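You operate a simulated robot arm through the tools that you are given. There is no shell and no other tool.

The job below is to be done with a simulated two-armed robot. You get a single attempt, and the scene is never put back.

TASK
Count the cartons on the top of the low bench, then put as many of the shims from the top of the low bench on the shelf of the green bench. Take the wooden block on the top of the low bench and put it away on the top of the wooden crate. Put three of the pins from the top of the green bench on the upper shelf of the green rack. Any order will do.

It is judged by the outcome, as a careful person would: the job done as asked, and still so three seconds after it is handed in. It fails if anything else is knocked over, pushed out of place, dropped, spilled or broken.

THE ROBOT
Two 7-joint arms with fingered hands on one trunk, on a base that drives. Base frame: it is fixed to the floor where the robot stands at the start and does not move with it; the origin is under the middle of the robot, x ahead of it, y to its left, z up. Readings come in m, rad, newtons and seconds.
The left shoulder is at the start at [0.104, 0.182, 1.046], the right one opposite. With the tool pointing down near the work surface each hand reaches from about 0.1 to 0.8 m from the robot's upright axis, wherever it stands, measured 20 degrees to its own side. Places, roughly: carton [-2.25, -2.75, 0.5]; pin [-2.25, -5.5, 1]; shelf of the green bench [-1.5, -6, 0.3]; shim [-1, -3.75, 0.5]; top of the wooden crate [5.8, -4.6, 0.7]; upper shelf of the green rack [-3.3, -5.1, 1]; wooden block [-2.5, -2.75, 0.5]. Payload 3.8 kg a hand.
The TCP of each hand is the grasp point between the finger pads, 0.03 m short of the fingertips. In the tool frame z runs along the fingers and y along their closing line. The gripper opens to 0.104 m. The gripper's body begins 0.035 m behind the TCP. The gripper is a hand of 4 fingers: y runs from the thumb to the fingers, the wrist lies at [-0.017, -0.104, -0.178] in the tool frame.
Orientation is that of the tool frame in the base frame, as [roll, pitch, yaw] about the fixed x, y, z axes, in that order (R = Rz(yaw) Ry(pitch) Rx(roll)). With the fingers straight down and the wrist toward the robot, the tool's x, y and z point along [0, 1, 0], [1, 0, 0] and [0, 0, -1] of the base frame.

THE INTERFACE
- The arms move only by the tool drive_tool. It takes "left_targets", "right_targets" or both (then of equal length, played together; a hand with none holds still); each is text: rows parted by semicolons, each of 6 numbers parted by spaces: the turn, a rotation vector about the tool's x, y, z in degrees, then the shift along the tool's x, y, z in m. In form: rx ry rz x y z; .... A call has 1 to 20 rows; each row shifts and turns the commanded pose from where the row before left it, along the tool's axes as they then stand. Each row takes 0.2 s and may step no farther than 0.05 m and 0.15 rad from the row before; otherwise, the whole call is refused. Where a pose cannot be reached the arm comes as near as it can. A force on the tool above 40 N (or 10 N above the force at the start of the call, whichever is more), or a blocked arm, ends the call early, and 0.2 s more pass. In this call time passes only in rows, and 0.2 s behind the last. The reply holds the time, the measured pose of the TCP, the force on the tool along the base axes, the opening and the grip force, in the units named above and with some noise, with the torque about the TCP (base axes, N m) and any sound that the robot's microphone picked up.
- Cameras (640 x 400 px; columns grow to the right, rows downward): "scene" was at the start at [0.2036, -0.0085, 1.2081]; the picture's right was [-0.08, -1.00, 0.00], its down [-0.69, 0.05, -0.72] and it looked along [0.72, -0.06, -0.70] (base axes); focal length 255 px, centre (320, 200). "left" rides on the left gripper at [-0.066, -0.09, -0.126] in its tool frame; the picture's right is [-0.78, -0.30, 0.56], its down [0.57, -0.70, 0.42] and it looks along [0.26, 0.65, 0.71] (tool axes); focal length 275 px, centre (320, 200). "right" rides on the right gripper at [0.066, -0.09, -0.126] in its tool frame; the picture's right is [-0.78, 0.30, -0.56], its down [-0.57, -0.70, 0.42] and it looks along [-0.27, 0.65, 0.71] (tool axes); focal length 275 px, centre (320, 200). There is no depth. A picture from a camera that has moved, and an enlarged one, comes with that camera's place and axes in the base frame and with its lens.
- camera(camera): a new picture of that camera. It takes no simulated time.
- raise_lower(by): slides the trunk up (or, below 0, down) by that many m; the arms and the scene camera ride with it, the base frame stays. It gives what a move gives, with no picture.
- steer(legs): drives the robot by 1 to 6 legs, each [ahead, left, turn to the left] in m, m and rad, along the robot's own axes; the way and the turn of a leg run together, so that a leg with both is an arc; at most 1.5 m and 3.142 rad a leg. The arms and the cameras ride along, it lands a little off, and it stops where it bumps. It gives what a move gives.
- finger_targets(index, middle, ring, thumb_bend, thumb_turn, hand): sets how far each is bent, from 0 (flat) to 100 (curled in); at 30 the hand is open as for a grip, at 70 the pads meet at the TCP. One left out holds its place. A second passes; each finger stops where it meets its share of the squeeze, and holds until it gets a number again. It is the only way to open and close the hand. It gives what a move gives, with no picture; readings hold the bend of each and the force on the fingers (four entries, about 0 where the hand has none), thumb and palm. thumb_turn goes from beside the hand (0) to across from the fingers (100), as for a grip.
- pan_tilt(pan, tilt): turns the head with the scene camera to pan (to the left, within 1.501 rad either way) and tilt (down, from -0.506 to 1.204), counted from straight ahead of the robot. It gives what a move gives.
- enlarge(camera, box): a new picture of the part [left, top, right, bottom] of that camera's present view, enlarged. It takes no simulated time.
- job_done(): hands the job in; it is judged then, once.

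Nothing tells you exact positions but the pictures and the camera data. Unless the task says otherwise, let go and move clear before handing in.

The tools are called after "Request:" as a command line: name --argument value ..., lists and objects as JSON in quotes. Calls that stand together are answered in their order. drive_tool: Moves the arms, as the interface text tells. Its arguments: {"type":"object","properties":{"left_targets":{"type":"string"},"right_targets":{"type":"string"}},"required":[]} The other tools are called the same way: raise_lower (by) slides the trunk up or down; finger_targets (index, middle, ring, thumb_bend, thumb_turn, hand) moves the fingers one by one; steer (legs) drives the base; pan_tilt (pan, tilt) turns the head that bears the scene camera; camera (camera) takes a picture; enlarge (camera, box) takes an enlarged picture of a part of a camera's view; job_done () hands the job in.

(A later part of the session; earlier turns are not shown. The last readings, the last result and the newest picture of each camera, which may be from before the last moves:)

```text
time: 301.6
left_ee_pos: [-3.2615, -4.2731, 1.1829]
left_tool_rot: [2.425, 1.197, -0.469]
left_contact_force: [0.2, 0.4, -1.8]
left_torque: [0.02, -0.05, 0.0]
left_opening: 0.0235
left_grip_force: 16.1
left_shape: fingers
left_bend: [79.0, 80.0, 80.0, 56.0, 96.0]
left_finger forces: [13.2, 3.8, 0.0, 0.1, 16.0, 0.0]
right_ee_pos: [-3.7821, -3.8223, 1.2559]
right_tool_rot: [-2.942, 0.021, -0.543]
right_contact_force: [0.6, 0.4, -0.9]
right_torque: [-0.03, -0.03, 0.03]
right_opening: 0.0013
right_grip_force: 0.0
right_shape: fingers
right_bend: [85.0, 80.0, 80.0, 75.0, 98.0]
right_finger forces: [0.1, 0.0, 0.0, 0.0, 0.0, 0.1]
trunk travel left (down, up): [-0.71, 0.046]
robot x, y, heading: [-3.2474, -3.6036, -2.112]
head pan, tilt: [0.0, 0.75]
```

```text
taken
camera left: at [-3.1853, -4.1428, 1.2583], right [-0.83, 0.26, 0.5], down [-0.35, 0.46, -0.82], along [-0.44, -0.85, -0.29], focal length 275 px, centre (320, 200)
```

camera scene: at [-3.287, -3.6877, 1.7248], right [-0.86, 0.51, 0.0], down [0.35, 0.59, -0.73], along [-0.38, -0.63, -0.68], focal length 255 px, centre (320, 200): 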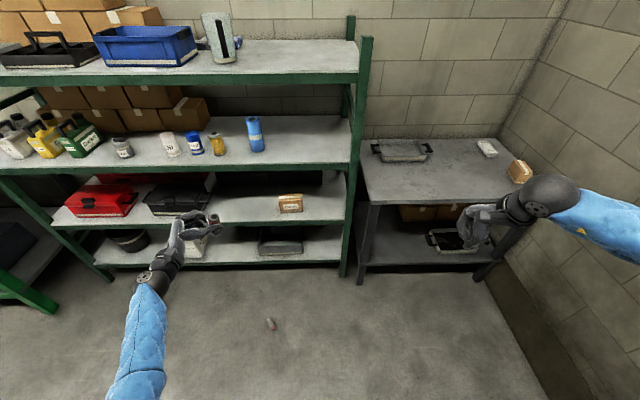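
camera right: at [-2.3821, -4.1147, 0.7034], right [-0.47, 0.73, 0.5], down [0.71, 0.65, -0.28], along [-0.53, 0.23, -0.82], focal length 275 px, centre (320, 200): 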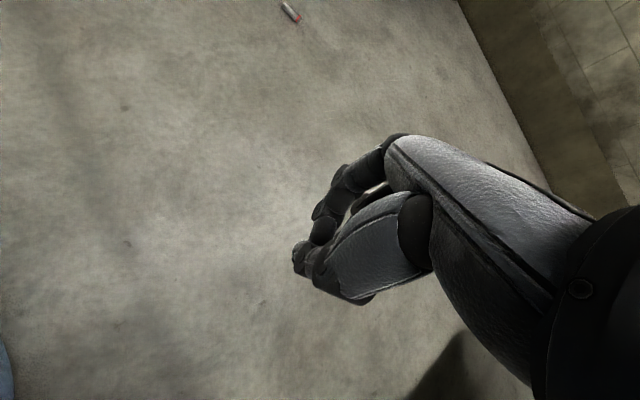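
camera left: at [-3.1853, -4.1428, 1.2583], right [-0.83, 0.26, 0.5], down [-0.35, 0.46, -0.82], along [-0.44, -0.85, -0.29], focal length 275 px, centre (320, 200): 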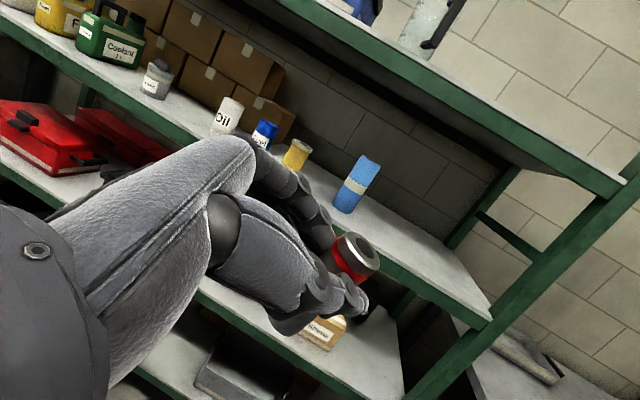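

Request:
enlarge --camera "scene" --box '[180, 100, 380, 220]'

Request:
enlarge --camera "scene" --box '[130, 190, 250, 300]'

Request:
enlarge --camera "left" --box '[220, 200, 420, 360]'

```text
3.20 times, centred on (280, 160) of scene
camera zoom: at [-3.287, -3.6877, 1.7248], right [-0.86, 0.51, 0.0], down [0.35, 0.59, -0.73], along [-0.38, -0.63, -0.68], focal length 816 px, centre (448, 328)
```

zoom: 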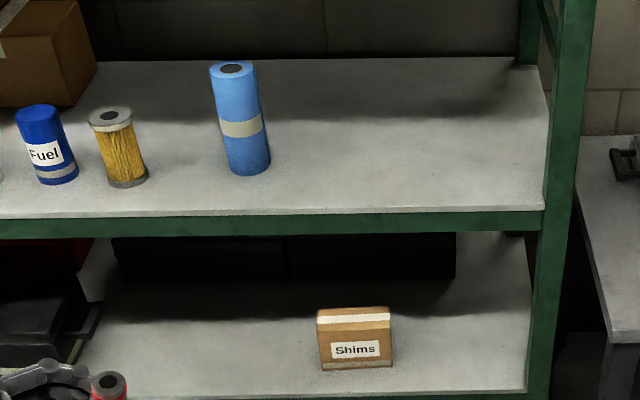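

```text
3.64 times, centred on (190, 245) of scene
camera zoom: at [-3.287, -3.6877, 1.7248], right [-0.86, 0.51, 0.0], down [0.35, 0.59, -0.73], along [-0.38, -0.63, -0.68], focal length 927 px, centre (793, 36)
```

zoom: 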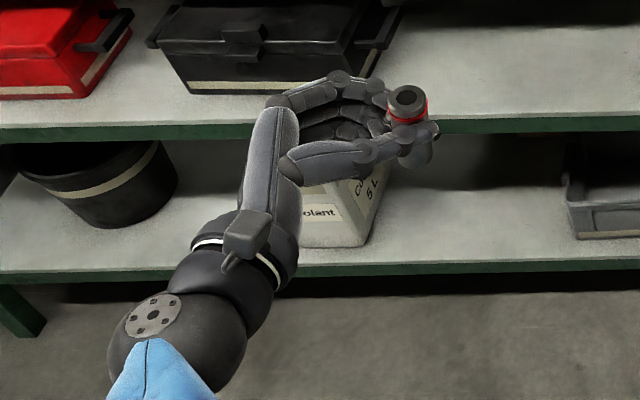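

```text
2.50 times, centred on (320, 280) of left
camera zoom: at [-3.1853, -4.1428, 1.2583], right [-0.83, 0.26, 0.5], down [-0.35, 0.46, -0.82], along [-0.44, -0.85, -0.29], focal length 688 px, centre (320, 0)
```

zoom: 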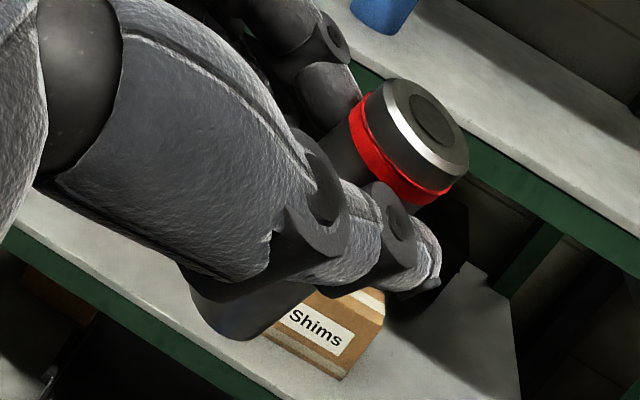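

The pin is still upright in the grip. The free stretch of shelf to the right of the blue roll is about 0.55 m ahead and 0.2 m right; I drive in with the pin held above the shelf.

Request:
steer --legs '[[0.5, -0.2, 0]]'

Request:
camera --camera "left"

Request:
camera --camera "scene"

```text
time: 304.7
left_ee_pos: [-3.6979, -4.6004, 1.1831]
left_tool_rot: [2.425, 1.201, -0.477]
left_contact_force: [-1.4, -0.5, -2.2]
left_torque: [-0.02, -0.05, -0.01]
left_opening: 0.0233
left_grip_force: 16.7
left_shape: fingers
left_bend: [79.0, 80.0, 80.0, 56.0, 96.0]
left_finger forces: [13.3, 3.6, 0.0, 0.0, 16.0, 0.1]
right_ee_pos: [-4.2154, -4.1446, 1.2565]
right_tool_rot: [-2.942, 0.022, -0.55]
right_contact_force: [0.7, -0.2, -0.8]
right_torque: [0.0, -0.04, -0.01]
right_opening: 0.001
right_grip_force: 0.1
right_shape: fingers
right_bend: [85.0, 80.0, 80.0, 75.0, 98.0]
right_finger forces: [0.0, 0.0, 0.0, 0.0, 0.0, 0.0]
trunk travel left (down, up): [-0.71, 0.046]
robot x, y, heading: [-3.6777, -3.9316, -2.12]
head pan, tilt: [0.0, 0.75]
```

```text
taken
camera left: at [-3.621, -4.4707, 1.2583], right [-0.83, 0.26, 0.5], down [-0.35, 0.46, -0.82], along [-0.45, -0.85, -0.29], focal length 275 px, centre (320, 200)
```

left: 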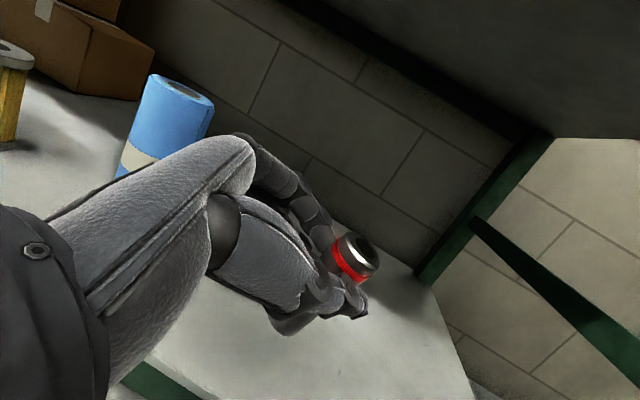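

```text
taken
camera scene: at [-3.7195, -4.0148, 1.7248], right [-0.85, 0.52, 0.0], down [0.36, 0.58, -0.73], along [-0.38, -0.62, -0.68], focal length 255 px, centre (320, 200)
```

scene: 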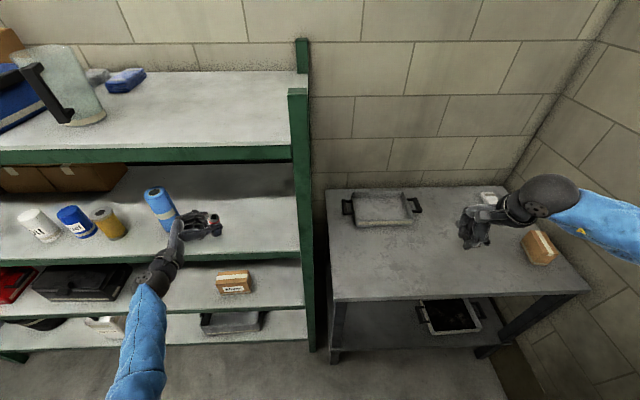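

The pin is over the shelf, about 4 cm inside the front edge and well clear of the roll. I lower in small steps with the trunk.

Request:
raise_lower --by -0.06

Request:
camera --camera "left"

Request:
enlarge --camera "scene" --box '[130, 170, 290, 270]'

```text
time: 305.7
left_ee_pos: [-3.6976, -4.5992, 1.1233]
left_tool_rot: [2.425, 1.2, -0.475]
left_contact_force: [0.2, -0.6, -1.9]
left_torque: [0.01, -0.08, 0.0]
left_opening: 0.0237
left_grip_force: 16.3
left_shape: fingers
left_bend: [79.0, 80.0, 80.0, 56.0, 96.0]
left_finger forces: [13.2, 3.6, 0.1, 0.1, 15.9, 0.0]
right_ee_pos: [-4.2151, -4.1454, 1.1974]
right_tool_rot: [-2.945, 0.019, -0.553]
right_contact_force: [-0.1, 0.0, 0.6]
right_torque: [0.01, -0.02, -0.02]
right_opening: 0.001
right_grip_force: 0.0
right_shape: fingers
right_bend: [85.0, 80.0, 80.0, 75.0, 98.0]
right_finger forces: [0.1, 0.0, 0.1, 0.1, 0.1, 0.1]
trunk travel left (down, up): [-0.65, 0.106]
robot x, y, heading: [-3.6759, -3.9294, -2.117]
head pan, tilt: [0.0, 0.75]
```

```text
taken
camera left: at [-3.6208, -4.4705, 1.1985], right [-0.82, 0.26, 0.5], down [-0.35, 0.46, -0.82], along [-0.45, -0.85, -0.29], focal length 275 px, centre (320, 200)
```

left: 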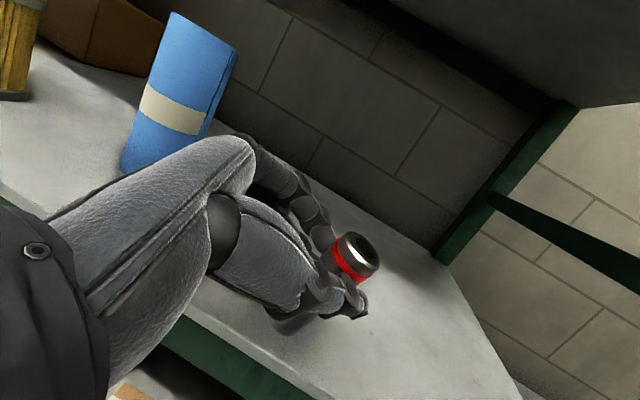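

```text
4.00 times, centred on (210, 220) of scene
camera zoom: at [-3.7197, -4.0153, 1.665], right [-0.85, 0.52, 0.0], down [0.36, 0.58, -0.73], along [-0.38, -0.62, -0.68], focal length 1020 px, centre (760, 120)
```

zoom: 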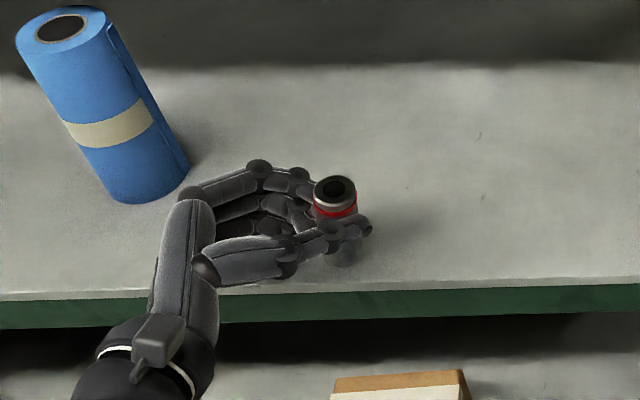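

Request:
raise_lower --by -0.02

Request:
raise_lower --by -0.008

Request:
enlarge --camera "scene" --box '[130, 170, 290, 270]'

```text
time: 306.4
left_ee_pos: [-3.6985, -4.5996, 1.1039]
left_tool_rot: [2.426, 1.198, -0.476]
left_contact_force: [-0.3, -0.6, -2.1]
left_torque: [-0.02, -0.03, 0.02]
left_opening: 0.0234
left_grip_force: 16.3
left_shape: fingers
left_bend: [79.0, 80.0, 80.0, 56.0, 96.0]
left_finger forces: [13.0, 3.7, 0.0, 0.0, 15.9, 0.0]
right_ee_pos: [-4.2164, -4.1453, 1.1772]
right_tool_rot: [-2.942, 0.021, -0.552]
right_contact_force: [-0.3, 0.8, -0.8]
right_torque: [-0.01, 0.0, 0.0]
right_opening: 0.0009
right_grip_force: 0.0
right_shape: fingers
right_bend: [85.0, 80.0, 80.0, 75.0, 98.0]
right_finger forces: [0.0, 0.0, 0.1, 0.1, 0.0, 0.0]
trunk travel left (down, up): [-0.63, 0.126]
robot x, y, heading: [-3.6756, -3.9336, -2.121]
head pan, tilt: [0.0, 0.75]
```

```text
time: 306.9
left_ee_pos: [-3.6972, -4.5998, 1.0986]
left_tool_rot: [2.409, 1.2, -0.488]
left_contact_force: [2.3, -2.7, 12.1]
left_torque: [0.0, 0.18, 0.06]
left_opening: 0.0232
left_grip_force: 17.1
left_shape: fingers
left_bend: [79.0, 81.0, 80.0, 59.0, 94.0]
left_finger forces: [13.2, 6.8, 0.0, 0.1, 14.1, 0.0]
right_ee_pos: [-4.215, -4.1446, 1.1691]
right_tool_rot: [-2.945, 0.021, -0.551]
right_contact_force: [-0.4, 0.2, -0.7]
right_torque: [0.02, -0.02, 0.01]
right_opening: 0.001
right_grip_force: 0.1
right_shape: fingers
right_bend: [85.0, 80.0, 80.0, 75.0, 98.0]
right_finger forces: [0.0, 0.0, 0.0, 0.0, 0.0, 0.0]
trunk travel left (down, up): [-0.622, 0.134]
robot x, y, heading: [-3.6753, -3.9339, -2.122]
head pan, tilt: [0.0, 0.75]
```

```text
4.00 times, centred on (210, 220) of scene
camera zoom: at [-3.7197, -4.0147, 1.6371], right [-0.85, 0.52, 0.0], down [0.36, 0.58, -0.73], along [-0.38, -0.62, -0.68], focal length 1020 px, centre (760, 120)
```

zoom: 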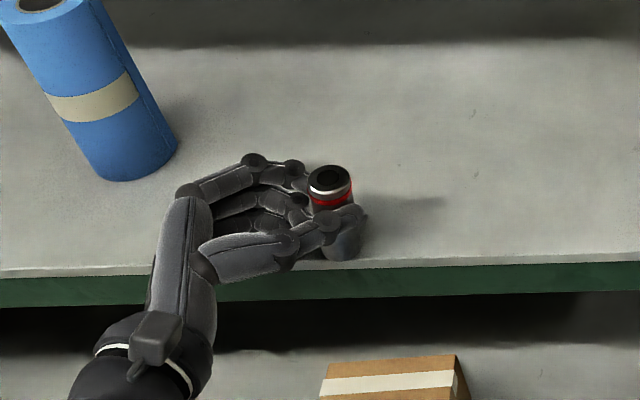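

The pin touches, but it is only 2 cm inside the edge. I lift a centimetre, move 3 cm further in, and set it down again.

Request:
raise_lower --by 0.02

Request:
steer --legs '[[0.035, 0, 0]]'

Request:
raise_lower --by -0.01

Request:
enlarge --camera "scene" --box '[130, 170, 290, 270]'

Request:
camera --camera "left"

```text
time: 307.6
left_ee_pos: [-3.6983, -4.5996, 1.1141]
left_tool_rot: [2.432, 1.197, -0.47]
left_contact_force: [-0.6, 0.5, -2.6]
left_torque: [0.0, -0.04, -0.01]
left_opening: 0.0232
left_grip_force: 14.8
left_shape: fingers
left_bend: [79.0, 81.0, 80.0, 59.0, 97.0]
left_finger forces: [13.0, 2.3, 0.0, 0.0, 14.2, 0.1]
right_ee_pos: [-4.2157, -4.1448, 1.1887]
right_tool_rot: [-2.944, 0.022, -0.553]
right_contact_force: [0.4, -0.2, 0.7]
right_torque: [0.02, 0.0, 0.0]
right_opening: 0.0009
right_grip_force: 0.1
right_shape: fingers
right_bend: [85.0, 80.0, 80.0, 75.0, 98.0]
right_finger forces: [0.0, 0.0, 0.0, 0.0, 0.0, 0.1]
trunk travel left (down, up): [-0.642, 0.114]
robot x, y, heading: [-3.673, -3.9309, -2.117]
head pan, tilt: [0.0, 0.75]
```

```text
time: 308.5
left_ee_pos: [-3.7167, -4.6292, 1.116]
left_tool_rot: [2.426, 1.2, -0.476]
left_contact_force: [0.3, -0.1, -3.6]
left_torque: [-0.01, -0.01, 0.01]
left_opening: 0.0232
left_grip_force: 14.6
left_shape: fingers
left_bend: [79.0, 81.0, 80.0, 59.0, 97.0]
left_finger forces: [12.9, 2.2, 0.0, 0.0, 14.0, 0.1]
right_ee_pos: [-4.2341, -4.1743, 1.189]
right_tool_rot: [-2.945, 0.021, -0.553]
right_contact_force: [-0.2, 1.1, 0.0]
right_torque: [0.0, 0.02, -0.01]
right_opening: 0.0008
right_grip_force: 0.1
right_shape: fingers
right_bend: [85.0, 80.0, 80.0, 75.0, 98.0]
right_finger forces: [0.0, 0.0, 0.1, 0.0, 0.1, 0.0]
trunk travel left (down, up): [-0.642, 0.114]
robot x, y, heading: [-3.6912, -3.9601, -2.12]
head pan, tilt: [0.0, 0.75]
```

```text
time: 309.1
left_ee_pos: [-3.7174, -4.6303, 1.105]
left_tool_rot: [2.43, 1.2, -0.47]
left_contact_force: [-1.0, -0.4, -3.2]
left_torque: [0.01, -0.04, -0.01]
left_opening: 0.0232
left_grip_force: 14.4
left_shape: fingers
left_bend: [79.0, 81.0, 80.0, 59.0, 97.0]
left_finger forces: [13.0, 2.2, 0.1, 0.0, 14.0, 0.1]
right_ee_pos: [-4.2344, -4.1753, 1.1783]
right_tool_rot: [-2.941, 0.022, -0.552]
right_contact_force: [0.3, -0.4, -0.2]
right_torque: [0.05, -0.03, 0.01]
right_opening: 0.0009
right_grip_force: 0.1
right_shape: fingers
right_bend: [85.0, 80.0, 80.0, 75.0, 98.0]
right_finger forces: [0.1, 0.1, 0.0, 0.1, 0.1, 0.0]
trunk travel left (down, up): [-0.632, 0.124]
robot x, y, heading: [-3.6901, -3.9624, -2.12]
head pan, tilt: [0.0, 0.75]
```

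```text
4.00 times, centred on (210, 220) of scene
camera zoom: at [-3.7392, -4.0468, 1.6467], right [-0.85, 0.52, 0.0], down [0.36, 0.58, -0.73], along [-0.38, -0.62, -0.68], focal length 1020 px, centre (760, 120)
```

zoom: 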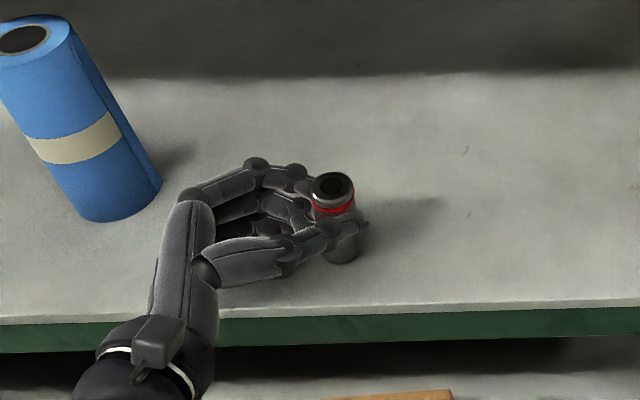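

```text
taken
camera left: at [-3.6398, -4.501, 1.1795], right [-0.83, 0.26, 0.5], down [-0.35, 0.46, -0.82], along [-0.45, -0.85, -0.29], focal length 275 px, centre (320, 200)
```

left: 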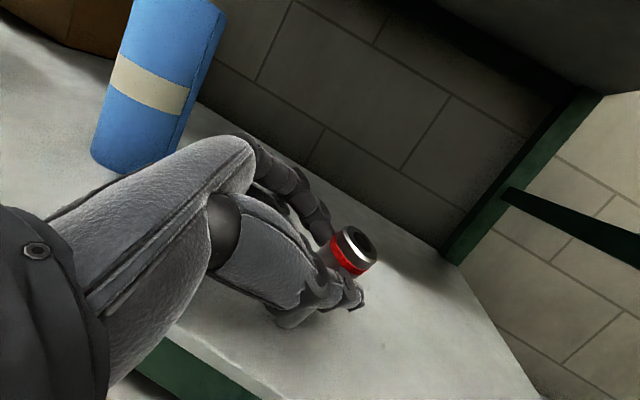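

Now it is about 5 cm inside. I lower the last millimetres.

Request:
raise_lower --by -0.005

Request:
raise_lower --by -0.003

```text
time: 309.6
left_ee_pos: [-3.7163, -4.6292, 1.1016]
left_tool_rot: [2.422, 1.198, -0.477]
left_contact_force: [-0.1, -0.7, 2.3]
left_torque: [0.0, 0.0, 0.01]
left_opening: 0.0233
left_grip_force: 14.3
left_shape: fingers
left_bend: [79.0, 81.0, 80.0, 59.0, 97.0]
left_finger forces: [13.0, 2.0, 0.1, 0.0, 12.9, 0.1]
right_ee_pos: [-4.234, -4.1751, 1.1736]
right_tool_rot: [-2.943, 0.02, -0.552]
right_contact_force: [0.7, -0.3, -0.6]
right_torque: [0.0, 0.01, 0.01]
right_opening: 0.0009
right_grip_force: 0.1
right_shape: fingers
right_bend: [85.0, 80.0, 80.0, 75.0, 98.0]
right_finger forces: [0.1, 0.0, 0.0, 0.0, 0.0, 0.1]
trunk travel left (down, up): [-0.627, 0.129]
robot x, y, heading: [-3.6925, -3.9602, -2.122]
head pan, tilt: [0.0, 0.75]
```

```text
time: 310.1
left_ee_pos: [-3.7163, -4.63, 1.0999]
left_tool_rot: [2.418, 1.201, -0.481]
left_contact_force: [2.0, -0.5, 7.9]
left_torque: [-0.01, 0.09, 0.01]
left_opening: 0.0232
left_grip_force: 14.0
left_shape: fingers
left_bend: [79.0, 81.0, 80.0, 60.0, 96.0]
left_finger forces: [13.1, 2.6, 0.0, 0.0, 11.7, 0.0]
right_ee_pos: [-4.2334, -4.174, 1.1716]
right_tool_rot: [-2.943, 0.023, -0.553]
right_contact_force: [-0.2, 0.1, 0.0]
right_torque: [-0.01, 0.03, -0.03]
right_opening: 0.0011
right_grip_force: 0.1
right_shape: fingers
right_bend: [85.0, 80.0, 80.0, 75.0, 98.0]
right_finger forces: [0.0, 0.0, 0.1, 0.0, 0.0, 0.1]
trunk travel left (down, up): [-0.624, 0.132]
robot x, y, heading: [-3.692, -3.9626, -2.118]
head pan, tilt: [0.0, 0.75]
```

Light contact is established. I open the hand gently.

Request:
finger_targets --hand "left" --index 66 --middle 66 --ring 70 --thumb_bend 48

Request:
enlarge --camera "scene" --box '[130, 170, 290, 270]'

Request:
camera --camera "left"

```text
time: 311.1
left_ee_pos: [-3.7156, -4.6293, 1.0978]
left_tool_rot: [2.428, 1.198, -0.472]
left_contact_force: [0.9, 0.4, 0.2]
left_torque: [0.01, 0.01, -0.04]
left_opening: 0.035
left_grip_force: 0.1
left_shape: fingers
left_bend: [66.0, 66.0, 70.0, 48.0, 97.0]
left_finger forces: [0.0, 0.1, 0.1, 0.1, 0.0, 0.1]
right_ee_pos: [-4.234, -4.175, 1.1711]
right_tool_rot: [-2.943, 0.021, -0.551]
right_contact_force: [0.3, -0.5, -0.2]
right_torque: [-0.01, 0.01, -0.01]
right_opening: 0.0011
right_grip_force: 0.1
right_shape: fingers
right_bend: [85.0, 80.0, 80.0, 75.0, 98.0]
right_finger forces: [0.0, 0.0, 0.0, 0.0, 0.0, 0.0]
trunk travel left (down, up): [-0.624, 0.132]
robot x, y, heading: [-3.6965, -3.9593, -2.12]
head pan, tilt: [0.0, 0.75]
```

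```text
4.00 times, centred on (210, 220) of scene
camera zoom: at [-3.7386, -4.0453, 1.6389], right [-0.85, 0.52, 0.0], down [0.36, 0.58, -0.73], along [-0.38, -0.62, -0.68], focal length 1020 px, centre (760, 120)
```

zoom: 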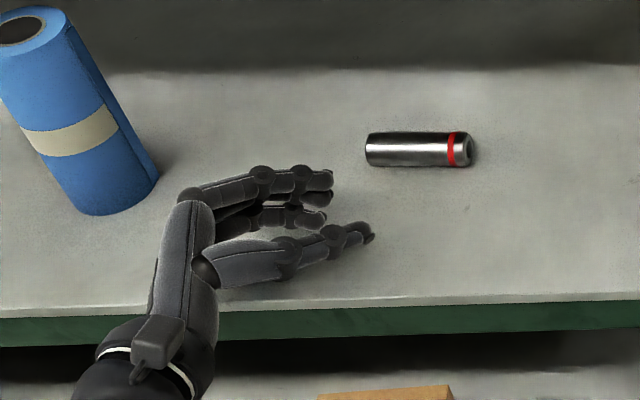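

```text
taken
camera left: at [-3.6393, -4.5, 1.1723], right [-0.83, 0.26, 0.5], down [-0.35, 0.46, -0.82], along [-0.45, -0.85, -0.29], focal length 275 px, centre (320, 200)
```

left: 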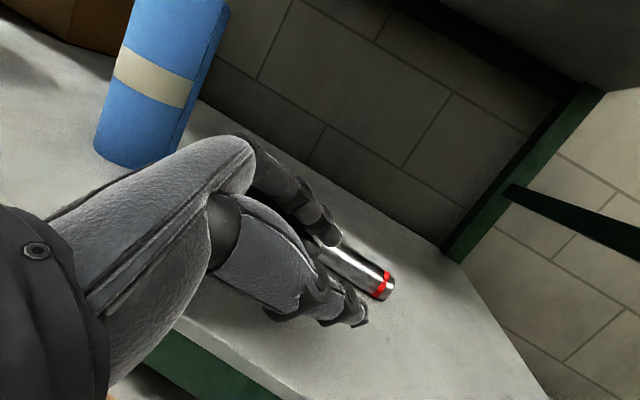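

The pin tipped sideways on release and now lies on the shelf. I check whether it is rolling.

Request:
pan_tilt --pan 0 --tilt 0.8

Request:
enlarge --camera "scene" --box '[130, 140, 330, 260]'

Request:
pan_tilt --pan 0 --tilt 0.75

Request:
enlarge --camera "scene" --box '[130, 170, 290, 270]'

```text
time: 311.8
left_ee_pos: [-3.7153, -4.63, 1.0979]
left_tool_rot: [2.422, 1.198, -0.477]
left_contact_force: [-0.2, 0.1, -0.2]
left_torque: [-0.01, 0.01, 0.01]
left_opening: 0.0351
left_grip_force: 0.2
left_shape: fingers
left_bend: [66.0, 66.0, 70.0, 48.0, 97.0]
left_finger forces: [0.1, 0.0, 0.1, 0.1, 0.0, 0.0]
right_ee_pos: [-4.2336, -4.175, 1.1713]
right_tool_rot: [-2.942, 0.022, -0.552]
right_contact_force: [0.4, 0.2, -0.4]
right_torque: [-0.03, 0.01, -0.02]
right_opening: 0.001
right_grip_force: 0.1
right_shape: fingers
right_bend: [85.0, 80.0, 80.0, 75.0, 98.0]
right_finger forces: [0.0, 0.0, 0.1, 0.1, 0.1, 0.1]
trunk travel left (down, up): [-0.624, 0.132]
robot x, y, heading: [-3.6941, -3.9624, -2.119]
head pan, tilt: [0.0, 0.799]
```

```text
3.20 times, centred on (230, 200) of scene
camera zoom: at [-3.7373, -4.0435, 1.6349], right [-0.85, 0.52, 0.0], down [0.37, 0.61, -0.7], along [-0.36, -0.59, -0.72], focal length 816 px, centre (608, 200)
```

zoom: 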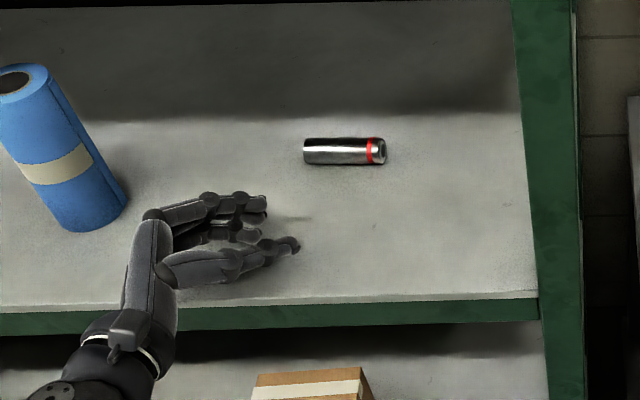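

```text
time: 312.4
left_ee_pos: [-3.7155, -4.6294, 1.0963]
left_tool_rot: [2.426, 1.199, -0.474]
left_contact_force: [-0.5, 0.7, 0.0]
left_torque: [0.01, 0.05, 0.01]
left_opening: 0.035
left_grip_force: 0.1
left_shape: fingers
left_bend: [66.0, 66.0, 70.0, 48.0, 97.0]
left_finger forces: [0.1, 0.1, 0.0, 0.1, 0.1, 0.0]
right_ee_pos: [-4.2337, -4.1738, 1.1712]
right_tool_rot: [-2.942, 0.02, -0.552]
right_contact_force: [0.4, -0.2, 0.2]
right_torque: [0.01, -0.01, -0.01]
right_opening: 0.0012
right_grip_force: 0.0
right_shape: fingers
right_bend: [85.0, 80.0, 80.0, 75.0, 98.0]
right_finger forces: [0.0, 0.1, 0.1, 0.0, 0.0, 0.1]
trunk travel left (down, up): [-0.624, 0.132]
robot x, y, heading: [-3.6925, -3.9602, -2.117]
head pan, tilt: [0.0, 0.75]
```

```text
4.00 times, centred on (210, 220) of scene
camera zoom: at [-3.7385, -4.0455, 1.6388], right [-0.85, 0.52, 0.0], down [0.36, 0.58, -0.73], along [-0.38, -0.62, -0.68], focal length 1020 px, centre (760, 120)
```

zoom: 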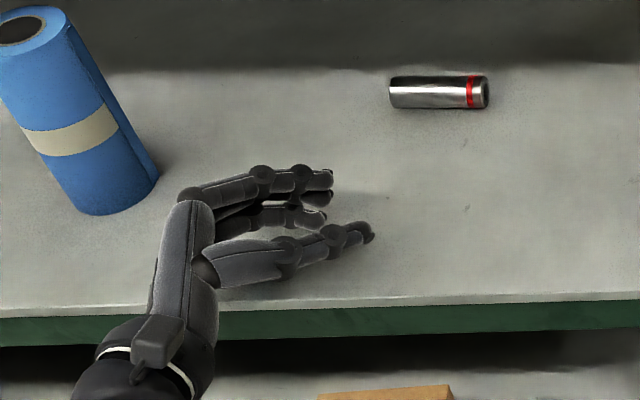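

It is decelerating and stays well inside the shelf. I lift the hand, back the robot away, and check that the pin has stopped.

Request:
raise_lower --by 0.08

Request:
steer --legs '[[-0.5, 0, 0]]'

Request:
camera --camera "scene"

Request:
enlarge --camera "scene" --box '[150, 90, 350, 210]'

```text
time: 313.6
left_ee_pos: [-3.7148, -4.6293, 1.1777]
left_tool_rot: [2.423, 1.199, -0.478]
left_contact_force: [-0.9, 0.1, -0.3]
left_torque: [0.0, -0.02, -0.03]
left_opening: 0.0353
left_grip_force: 0.2
left_shape: fingers
left_bend: [66.0, 66.0, 70.0, 48.0, 97.0]
left_finger forces: [0.0, 0.0, 0.0, 0.0, 0.1, 0.0]
right_ee_pos: [-4.2338, -4.174, 1.2517]
right_tool_rot: [-2.942, 0.021, -0.552]
right_contact_force: [0.2, -0.2, -0.3]
right_torque: [0.01, 0.01, -0.02]
right_opening: 0.0012
right_grip_force: 0.2
right_shape: fingers
right_bend: [85.0, 80.0, 80.0, 75.0, 98.0]
right_finger forces: [0.1, 0.0, 0.1, 0.1, 0.0, 0.0]
trunk travel left (down, up): [-0.704, 0.052]
robot x, y, heading: [-3.6921, -3.9609, -2.116]
head pan, tilt: [0.0, 0.75]
```

```text
time: 316.5
left_ee_pos: [-3.4598, -4.2068, 1.1783]
left_tool_rot: [2.424, 1.199, -0.482]
left_contact_force: [-0.5, 0.2, 0.0]
left_torque: [0.0, 0.02, 0.0]
left_opening: 0.0349
left_grip_force: 0.0
left_shape: fingers
left_bend: [66.0, 66.0, 70.0, 48.0, 97.0]
left_finger forces: [0.0, 0.0, 0.1, 0.0, 0.0, 0.0]
right_ee_pos: [-3.9742, -3.7489, 1.2506]
right_tool_rot: [-2.944, 0.021, -0.555]
right_contact_force: [0.1, 0.0, -0.4]
right_torque: [-0.02, 0.0, 0.01]
right_opening: 0.0009
right_grip_force: 0.0
right_shape: fingers
right_bend: [85.0, 80.0, 80.0, 75.0, 98.0]
right_finger forces: [0.1, 0.1, 0.0, 0.0, 0.1, 0.1]
trunk travel left (down, up): [-0.704, 0.052]
robot x, y, heading: [-3.4319, -3.5402, -2.124]
head pan, tilt: [0.0, 0.75]
```

```text
taken
camera scene: at [-3.4782, -3.6208, 1.7188], right [-0.85, 0.53, 0.0], down [0.36, 0.58, -0.73], along [-0.38, -0.62, -0.68], focal length 255 px, centre (320, 200)
```

scene: 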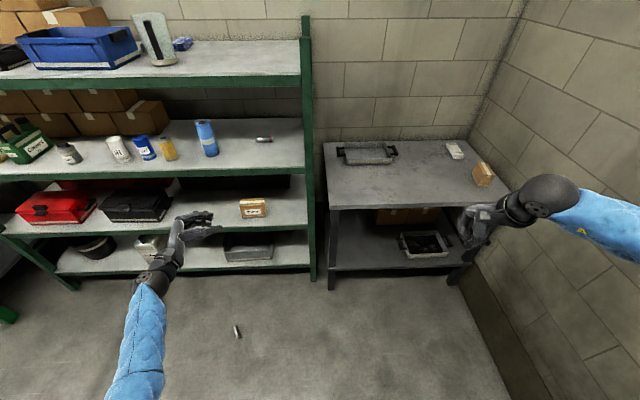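

```text
3.20 times, centred on (250, 150) of scene
camera zoom: at [-3.4782, -3.6208, 1.7188], right [-0.85, 0.53, 0.0], down [0.36, 0.58, -0.73], along [-0.38, -0.62, -0.68], focal length 816 px, centre (544, 360)
```

zoom: 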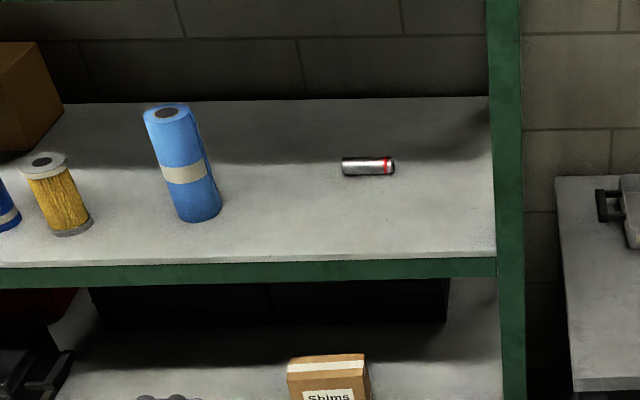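

Pin 1 now rests on the upper shelf. Next pin 2: I bring the left hand back to fingers-down and drive around to the east side of pin 2.

Request:
drive_tool --left_targets "3.8 6.4 2.8 0 0 0; 3.8 6.4 2.8 0 0 0; 3.8 6.4 2.8 0 0 0; 3.8 6.4 2.8 0 0 0; 3.8 6.4 2.8 0 0 0; 3.8 6.4 2.8 0 0 0; 3.8 6.4 2.8 0 0 0; 3.8 6.4 2.8 0 0 0; 3.8 6.4 2.8 0 0 0; 3.8 6.4 2.8 0 0 0"

Request:
camera --camera "scene"

```text
time: 318.7
left_ee_pos: [-3.4589, -4.2072, 1.1779]
left_tool_rot: [3.135, 0.005, -0.55]
left_contact_force: [-0.5, 1.0, -0.2]
left_torque: [-0.01, 0.0, 0.0]
left_opening: 0.0353
left_grip_force: 0.1
left_shape: fingers
left_bend: [66.0, 66.0, 70.0, 48.0, 97.0]
left_finger forces: [0.1, 0.1, 0.0, 0.0, 0.0, 0.0]
right_ee_pos: [-3.9758, -3.7479, 1.2507]
right_tool_rot: [-2.942, 0.022, -0.554]
right_contact_force: [-0.1, -0.5, -0.1]
right_torque: [0.01, -0.01, 0.01]
right_opening: 0.0009
right_grip_force: 0.1
right_shape: fingers
right_bend: [85.0, 80.0, 80.0, 75.0, 98.0]
right_finger forces: [0.0, 0.1, 0.0, 0.0, 0.0, 0.0]
trunk travel left (down, up): [-0.704, 0.052]
robot x, y, heading: [-3.4322, -3.5384, -2.129]
head pan, tilt: [0.0, 0.75]
```

```text
taken
camera scene: at [-3.4787, -3.621, 1.7188], right [-0.85, 0.53, 0.0], down [0.36, 0.58, -0.73], along [-0.38, -0.62, -0.68], focal length 255 px, centre (320, 200)
```

scene: 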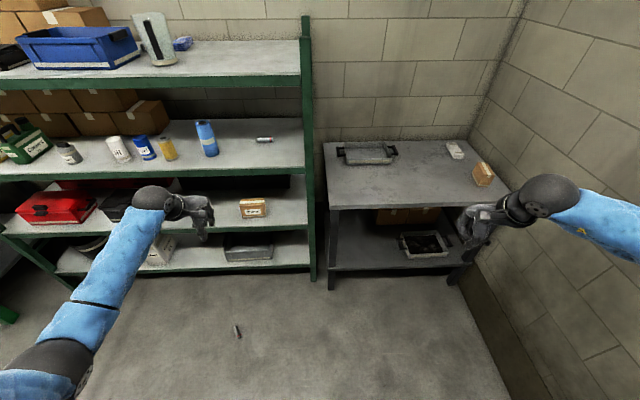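

Request:
drive_tool --left_targets "0 0 0 0.01 -0.04 -0.01; 0 0 0 0.01 -0.04 -0.01; 0 0 0 0 -0.04 0; 0 0 0 0 -0.03 0"

Request:
steer --legs '[[0.302, 0.683, 0], [0, 0, -0.944]]'

Request:
pan_tilt --pan 0.3 --tilt 1.1

Request:
camera --camera "scene"

Request:
camera --camera "left"

```text
time: 319.7
left_ee_pos: [-3.3617, -4.0878, 1.1957]
left_tool_rot: [3.135, 0.008, -0.55]
left_contact_force: [-0.9, 0.5, -1.0]
left_torque: [0.03, 0.01, 0.01]
left_opening: 0.0354
left_grip_force: 0.1
left_shape: fingers
left_bend: [66.0, 66.0, 70.0, 48.0, 97.0]
left_finger forces: [0.0, 0.1, 0.1, 0.1, 0.1, 0.0]
right_ee_pos: [-3.9749, -3.7484, 1.2521]
right_tool_rot: [-2.945, 0.021, -0.555]
right_contact_force: [0.6, -0.4, 0.1]
right_torque: [0.02, 0.02, 0.0]
right_opening: 0.0011
right_grip_force: 0.0
right_shape: fingers
right_bend: [85.0, 80.0, 80.0, 75.0, 98.0]
right_finger forces: [0.0, 0.2, 0.0, 0.1, 0.0, 0.0]
trunk travel left (down, up): [-0.704, 0.052]
robot x, y, heading: [-3.4324, -3.5397, -2.124]
head pan, tilt: [0.0, 0.75]
```

```text
time: 326.2
left_ee_pos: [-3.4185, -4.5446, 1.1953]
left_tool_rot: [3.133, 0.008, -1.503]
left_contact_force: [-0.6, -0.1, -0.2]
left_torque: [-0.01, -0.01, 0.03]
left_opening: 0.0353
left_grip_force: 0.1
left_shape: fingers
left_bend: [66.0, 66.0, 70.0, 48.0, 97.0]
left_finger forces: [0.0, 0.0, 0.0, 0.0, 0.0, 0.0]
right_ee_pos: [-3.4942, -3.8492, 1.251]
right_tool_rot: [-2.943, 0.02, -1.511]
right_contact_force: [-0.1, 0.0, 0.1]
right_torque: [0.0, 0.03, 0.04]
right_opening: 0.0009
right_grip_force: 0.0
right_shape: fingers
right_bend: [85.0, 80.0, 80.0, 75.0, 98.0]
right_finger forces: [0.0, 0.0, 0.1, 0.0, 0.0, 0.0]
trunk travel left (down, up): [-0.704, 0.052]
robot x, y, heading: [-3.0074, -4.1698, -3.078]
head pan, tilt: [0.0, 0.75]
```

```text
time: 327.0
left_ee_pos: [-3.4196, -4.5452, 1.1953]
left_tool_rot: [3.134, 0.007, -1.503]
left_contact_force: [-0.1, 0.0, -0.5]
left_torque: [-0.02, 0.02, -0.03]
left_opening: 0.0354
left_grip_force: 0.1
left_shape: fingers
left_bend: [66.0, 66.0, 70.0, 48.0, 97.0]
left_finger forces: [0.0, 0.0, 0.0, 0.0, 0.0, 0.0]
right_ee_pos: [-3.4938, -3.8482, 1.2502]
right_tool_rot: [-2.943, 0.02, -1.512]
right_contact_force: [0.4, 0.7, 0.5]
right_torque: [0.01, 0.02, -0.01]
right_opening: 0.0008
right_grip_force: 0.1
right_shape: fingers
right_bend: [85.0, 80.0, 80.0, 75.0, 98.0]
right_finger forces: [0.1, 0.0, 0.1, 0.0, 0.1, 0.0]
trunk travel left (down, up): [-0.704, 0.052]
robot x, y, heading: [-3.01, -4.1716, -3.083]
head pan, tilt: [0.3, 1.1]
```

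```text
taken
camera scene: at [-3.0751, -4.1953, 1.6932], right [-0.36, 0.93, 0.0], down [0.83, 0.32, -0.45], along [-0.42, -0.16, -0.89], focal length 255 px, centre (320, 200)
```

scene: 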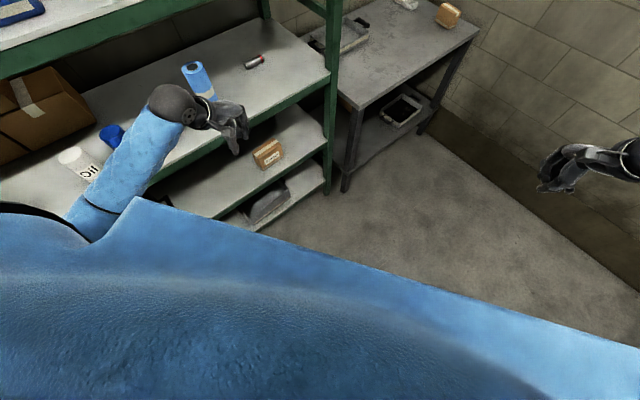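

```text
taken
camera left: at [-3.3331, -4.4725, 1.3208], right [0.24, 0.8, -0.55], down [0.74, -0.52, -0.43], along [-0.63, -0.3, -0.71], focal length 275 px, centre (320, 200)
```

left: 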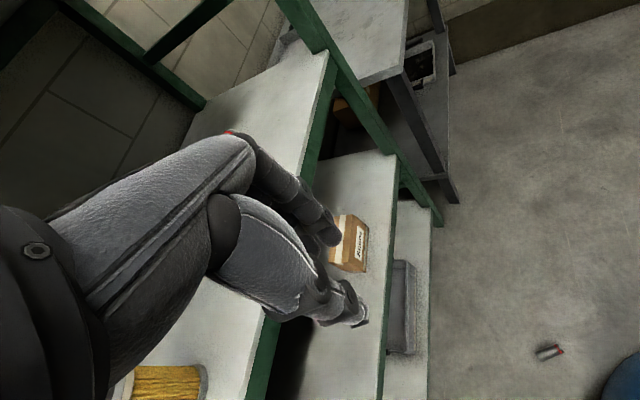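

Pin 2 lies crosswise 0.35 m ahead, 0.21 m left, plain end to the left. I repeat the approach that worked: arrange the left arm, shift the base slightly, and lower.

Request:
drive_tool --left_targets "0 0 0 -0.016 -0.015 0.04; 0 0 0 -0.016 -0.015 0.04; 0 0 0 -0.016 -0.015 0.04; 0 0 0 -0.015 -0.015 0.04; 0 0 0 0 0 0.035"

Request:
steer --legs '[[0, -0.045, 0]]'

Request:
finger_targets --hand "left" --index 46 --middle 46 --ring 46 --thumb_bend 42

Request:
raise_lower --by -0.4

Request:
raise_lower --by -0.29

Request:
camera --camera "left"

```text
time: 328.2
left_ee_pos: [-3.3636, -4.4783, 1.0002]
left_tool_rot: [3.133, 0.005, -1.503]
left_contact_force: [-0.5, -0.5, -0.8]
left_torque: [0.02, 0.01, 0.01]
left_opening: 0.0354
left_grip_force: 0.1
left_shape: fingers
left_bend: [66.0, 66.0, 70.0, 48.0, 97.0]
left_finger forces: [0.0, 0.1, 0.0, 0.0, 0.0, 0.0]
right_ee_pos: [-3.4924, -3.8483, 1.2513]
right_tool_rot: [-2.943, 0.021, -1.511]
right_contact_force: [0.2, 0.4, -0.4]
right_torque: [-0.02, -0.04, -0.01]
right_opening: 0.0007
right_grip_force: 0.0
right_shape: fingers
right_bend: [85.0, 80.0, 80.0, 75.0, 98.0]
right_finger forces: [0.0, 0.0, 0.1, 0.1, 0.1, 0.1]
trunk travel left (down, up): [-0.704, 0.052]
robot x, y, heading: [-3.0093, -4.1754, -3.084]
head pan, tilt: [0.3, 1.1]
```

```text
time: 329.1
left_ee_pos: [-3.3667, -4.4342, 1.0007]
left_tool_rot: [3.134, 0.006, -1.505]
left_contact_force: [0.6, 0.4, -1.0]
left_torque: [-0.01, 0.01, 0.06]
left_opening: 0.0354
left_grip_force: 0.1
left_shape: fingers
left_bend: [66.0, 66.0, 70.0, 48.0, 97.0]
left_finger forces: [0.0, 0.0, 0.0, 0.0, 0.0, 0.0]
right_ee_pos: [-3.4956, -3.8068, 1.2524]
right_tool_rot: [-2.944, 0.022, -1.511]
right_contact_force: [0.0, -0.6, 0.5]
right_torque: [0.01, 0.02, 0.01]
right_opening: 0.001
right_grip_force: 0.1
right_shape: fingers
right_bend: [85.0, 80.0, 80.0, 75.0, 98.0]
right_finger forces: [0.0, 0.1, 0.1, 0.0, 0.1, 0.0]
trunk travel left (down, up): [-0.704, 0.052]
robot x, y, heading: [-3.0149, -4.1263, -3.079]
head pan, tilt: [0.3, 1.1]
```

```text
time: 330.1
left_ee_pos: [-3.3671, -4.4334, 0.9998]
left_tool_rot: [3.135, 0.008, -1.504]
left_contact_force: [0.4, -0.8, 0.3]
left_torque: [0.02, 0.0, 0.01]
left_opening: 0.0689
left_grip_force: 0.1
left_shape: fingers
left_bend: [46.0, 46.0, 46.0, 42.0, 97.0]
left_finger forces: [0.1, 0.0, 0.0, 0.1, 0.0, 0.1]
right_ee_pos: [-3.4965, -3.8059, 1.2516]
right_tool_rot: [-2.945, 0.021, -1.512]
right_contact_force: [-0.1, -0.6, 0.3]
right_torque: [0.03, 0.01, 0.02]
right_opening: 0.0009
right_grip_force: 0.1
right_shape: fingers
right_bend: [85.0, 80.0, 80.0, 75.0, 98.0]
right_finger forces: [0.1, 0.0, 0.1, 0.1, 0.0, 0.0]
trunk travel left (down, up): [-0.704, 0.052]
robot x, y, heading: [-3.0132, -4.1252, -3.08]
head pan, tilt: [0.3, 1.1]
```

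```text
time: 333.9
left_ee_pos: [-3.3666, -4.4315, 0.6004]
left_tool_rot: [3.135, 0.006, -1.502]
left_contact_force: [-0.3, -0.4, -1.3]
left_torque: [0.0, 0.01, 0.02]
left_opening: 0.0687
left_grip_force: 0.0
left_shape: fingers
left_bend: [46.0, 46.0, 46.0, 42.0, 97.0]
left_finger forces: [0.1, 0.1, 0.1, 0.1, 0.0, 0.0]
right_ee_pos: [-3.4952, -3.8044, 0.8512]
right_tool_rot: [-2.944, 0.019, -1.511]
right_contact_force: [-0.2, -0.6, -1.0]
right_torque: [-0.01, -0.02, 0.01]
right_opening: 0.0008
right_grip_force: 0.0
right_shape: fingers
right_bend: [85.0, 80.0, 80.0, 75.0, 98.0]
right_finger forces: [0.0, 0.0, 0.1, 0.0, 0.0, 0.1]
trunk travel left (down, up): [-0.304, 0.452]
robot x, y, heading: [-3.0122, -4.1281, -3.08]
head pan, tilt: [0.3, 1.1]
```

```text
time: 336.9
left_ee_pos: [-3.3664, -4.4319, 0.3105]
left_tool_rot: [3.136, 0.004, -1.506]
left_contact_force: [-0.2, 0.2, -0.7]
left_torque: [-0.01, 0.0, 0.01]
left_opening: 0.0687
left_grip_force: 0.0
left_shape: fingers
left_bend: [46.0, 46.0, 46.0, 42.0, 97.0]
left_finger forces: [0.1, 0.0, 0.0, 0.0, 0.0, 0.1]
right_ee_pos: [-3.4962, -3.8046, 0.5611]
right_tool_rot: [-2.944, 0.02, -1.512]
right_contact_force: [0.7, 0.3, -0.5]
right_torque: [-0.04, -0.03, 0.02]
right_opening: 0.0006
right_grip_force: 0.1
right_shape: fingers
right_bend: [85.0, 80.0, 80.0, 75.0, 98.0]
right_finger forces: [0.0, 0.1, 0.0, 0.1, 0.1, 0.0]
trunk travel left (down, up): [-0.014, 0.742]
robot x, y, heading: [-3.0094, -4.1302, -3.076]
head pan, tilt: [0.3, 1.1]
```

```text
taken
camera left: at [-3.2803, -4.3607, 0.4361], right [0.24, 0.8, -0.56], down [0.73, -0.52, -0.43], along [-0.63, -0.3, -0.71], focal length 275 px, centre (320, 200)
```

left: 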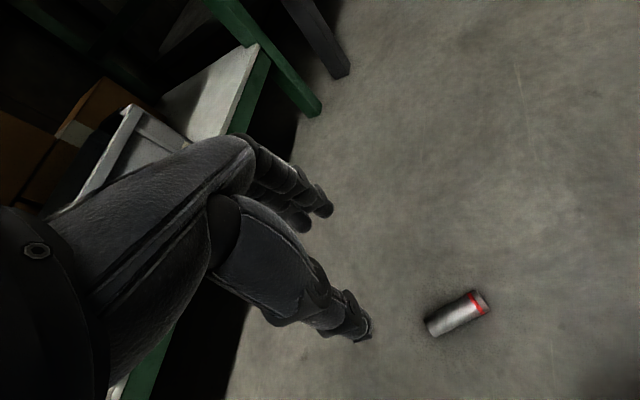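

Request:
drive_tool --left_targets "0 0 0 -0.022 0.03 0.025; 0 0 0 -0.021 0.03 0.03; 0 0 0 0 0.02 0.03; 2 0 0 0 -0.022 0.03; 2 0 0 0 -0.022 0.03; 2 0 0 0 -0.022 0.03; 1 0 0 0 -0.02 0.02"

Request:
camera --camera "left"

```text
time: 338.5
left_ee_pos: [-3.3575, -4.3873, 0.1216]
left_tool_rot: [-3.027, 0.007, -1.503]
left_contact_force: [0.9, 0.1, 0.2]
left_torque: [0.0, -0.01, -0.02]
left_opening: 0.0687
left_grip_force: 0.0
left_shape: fingers
left_bend: [46.0, 46.0, 46.0, 42.0, 97.0]
left_finger forces: [0.1, 0.0, 0.0, 0.0, 0.1, 0.0]
right_ee_pos: [-3.497, -3.8033, 0.5599]
right_tool_rot: [-2.942, 0.021, -1.511]
right_contact_force: [0.5, 0.7, -0.7]
right_torque: [0.0, 0.0, 0.01]
right_opening: 0.001
right_grip_force: 0.1
right_shape: fingers
right_bend: [85.0, 80.0, 80.0, 75.0, 98.0]
right_finger forces: [0.0, 0.0, 0.0, 0.1, 0.0, 0.1]
trunk travel left (down, up): [-0.014, 0.742]
robot x, y, heading: [-3.0123, -4.1283, -3.079]
head pan, tilt: [0.3, 1.1]
```

```text
taken
camera left: at [-3.2877, -4.3171, 0.2574], right [0.31, 0.8, -0.52], down [0.78, -0.52, -0.34], along [-0.54, -0.3, -0.79], focal length 275 px, centre (320, 200)
```

left: 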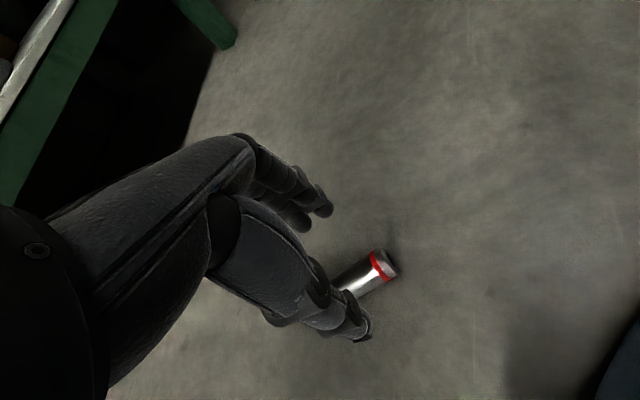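

Pin 2 is centred under the hand. I lower the rest of the trunk travel and then the hand.

Request:
raise_lower --by -0.014

Request:
drive_tool --left_targets "0 0 0 0 0 0.022; 0 0 0 0 0 0.02; 0 0 0 0 0 0.015"

Request:
camera --camera "left"

```text
time: 339.1
left_ee_pos: [-3.3598, -4.3879, 0.106]
left_tool_rot: [-3.027, 0.004, -1.503]
left_contact_force: [0.3, 0.8, 0.2]
left_torque: [0.02, -0.01, -0.02]
left_opening: 0.0689
left_grip_force: 0.0
left_shape: fingers
left_bend: [46.0, 46.0, 46.0, 42.0, 97.0]
left_finger forces: [0.0, 0.1, 0.1, 0.0, 0.1, 0.0]
right_ee_pos: [-3.4961, -3.8055, 0.5486]
right_tool_rot: [-2.946, 0.019, -1.509]
right_contact_force: [0.4, -0.2, 0.3]
right_torque: [-0.01, 0.01, 0.0]
right_opening: 0.0008
right_grip_force: 0.1
right_shape: fingers
right_bend: [85.0, 80.0, 80.0, 75.0, 98.0]
right_finger forces: [0.1, 0.0, 0.0, 0.0, 0.1, 0.0]
trunk travel left (down, up): [0.0, 0.756]
robot x, y, heading: [-3.0142, -4.1269, -3.074]
head pan, tilt: [0.3, 1.1]
```

```text
time: 339.9
left_ee_pos: [-3.3519, -4.3872, 0.0492]
left_tool_rot: [-3.026, 0.005, -1.504]
left_contact_force: [-0.4, 0.2, 0.7]
left_torque: [-0.01, 0.02, 0.03]
left_opening: 0.069
left_grip_force: 0.1
left_shape: fingers
left_bend: [46.0, 46.0, 46.0, 42.0, 97.0]
left_finger forces: [0.0, 0.0, 0.0, 0.1, 0.0, 0.0]
right_ee_pos: [-3.4974, -3.8047, 0.5457]
right_tool_rot: [-2.942, 0.02, -1.511]
right_contact_force: [-0.1, 0.2, -0.4]
right_torque: [-0.01, -0.01, 0.0]
right_opening: 0.001
right_grip_force: 0.1
right_shape: fingers
right_bend: [85.0, 80.0, 80.0, 75.0, 98.0]
right_finger forces: [0.0, 0.1, 0.0, 0.0, 0.0, 0.1]
trunk travel left (down, up): [0.0, 0.756]
robot x, y, heading: [-3.0124, -4.1237, -3.076]
head pan, tilt: [0.3, 1.1]
```

```text
taken
camera left: at [-3.2823, -4.3175, 0.1851], right [0.31, 0.8, -0.51], down [0.78, -0.52, -0.34], along [-0.54, -0.3, -0.79], focal length 275 px, centre (320, 200)
```

left: 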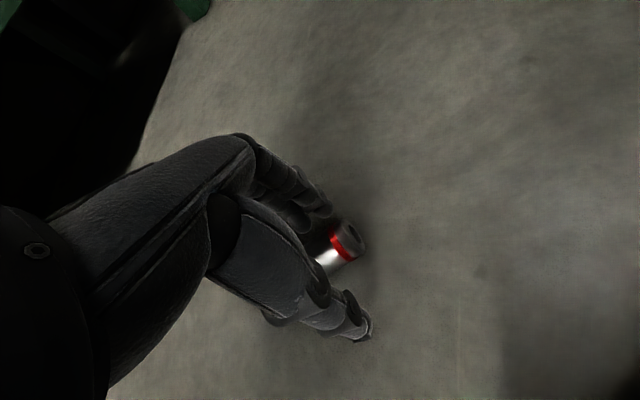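

Request:
drive_tool --left_targets "0 0 0 0 0.006 0.004; 0 0 0 0 0.001 0.006"

Request:
camera --camera "left"

```text
time: 340.5
left_ee_pos: [-3.3584, -4.3877, 0.0396]
left_tool_rot: [-3.025, 0.004, -1.504]
left_contact_force: [-0.3, 0.0, 3.0]
left_torque: [-0.06, 0.11, 0.0]
left_opening: 0.069
left_grip_force: 1.8
left_shape: fingers
left_bend: [46.0, 46.0, 46.0, 42.0, 97.0]
left_finger forces: [0.0, 3.1, 0.0, 0.0, 0.1, 0.0]
right_ee_pos: [-3.4957, -3.804, 0.5472]
right_tool_rot: [-2.943, 0.02, -1.51]
right_contact_force: [-0.4, 0.0, -0.3]
right_torque: [0.0, 0.01, 0.01]
right_opening: 0.0011
right_grip_force: 0.0
right_shape: fingers
right_bend: [85.0, 80.0, 80.0, 75.0, 98.0]
right_finger forces: [0.0, 0.1, 0.0, 0.0, 0.1, 0.0]
trunk travel left (down, up): [0.0, 0.756]
robot x, y, heading: [-3.0107, -4.1272, -3.081]
head pan, tilt: [0.3, 1.1]
```

```text
taken
camera left: at [-3.2881, -4.3174, 0.1746], right [0.31, 0.8, -0.52], down [0.78, -0.52, -0.34], along [-0.54, -0.3, -0.78], focal length 275 px, centre (320, 200)
```

left: 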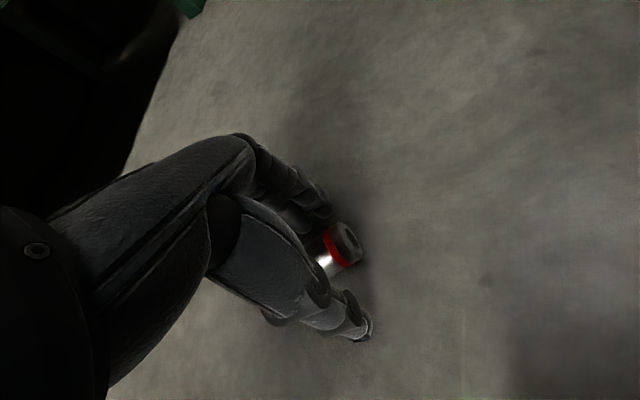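

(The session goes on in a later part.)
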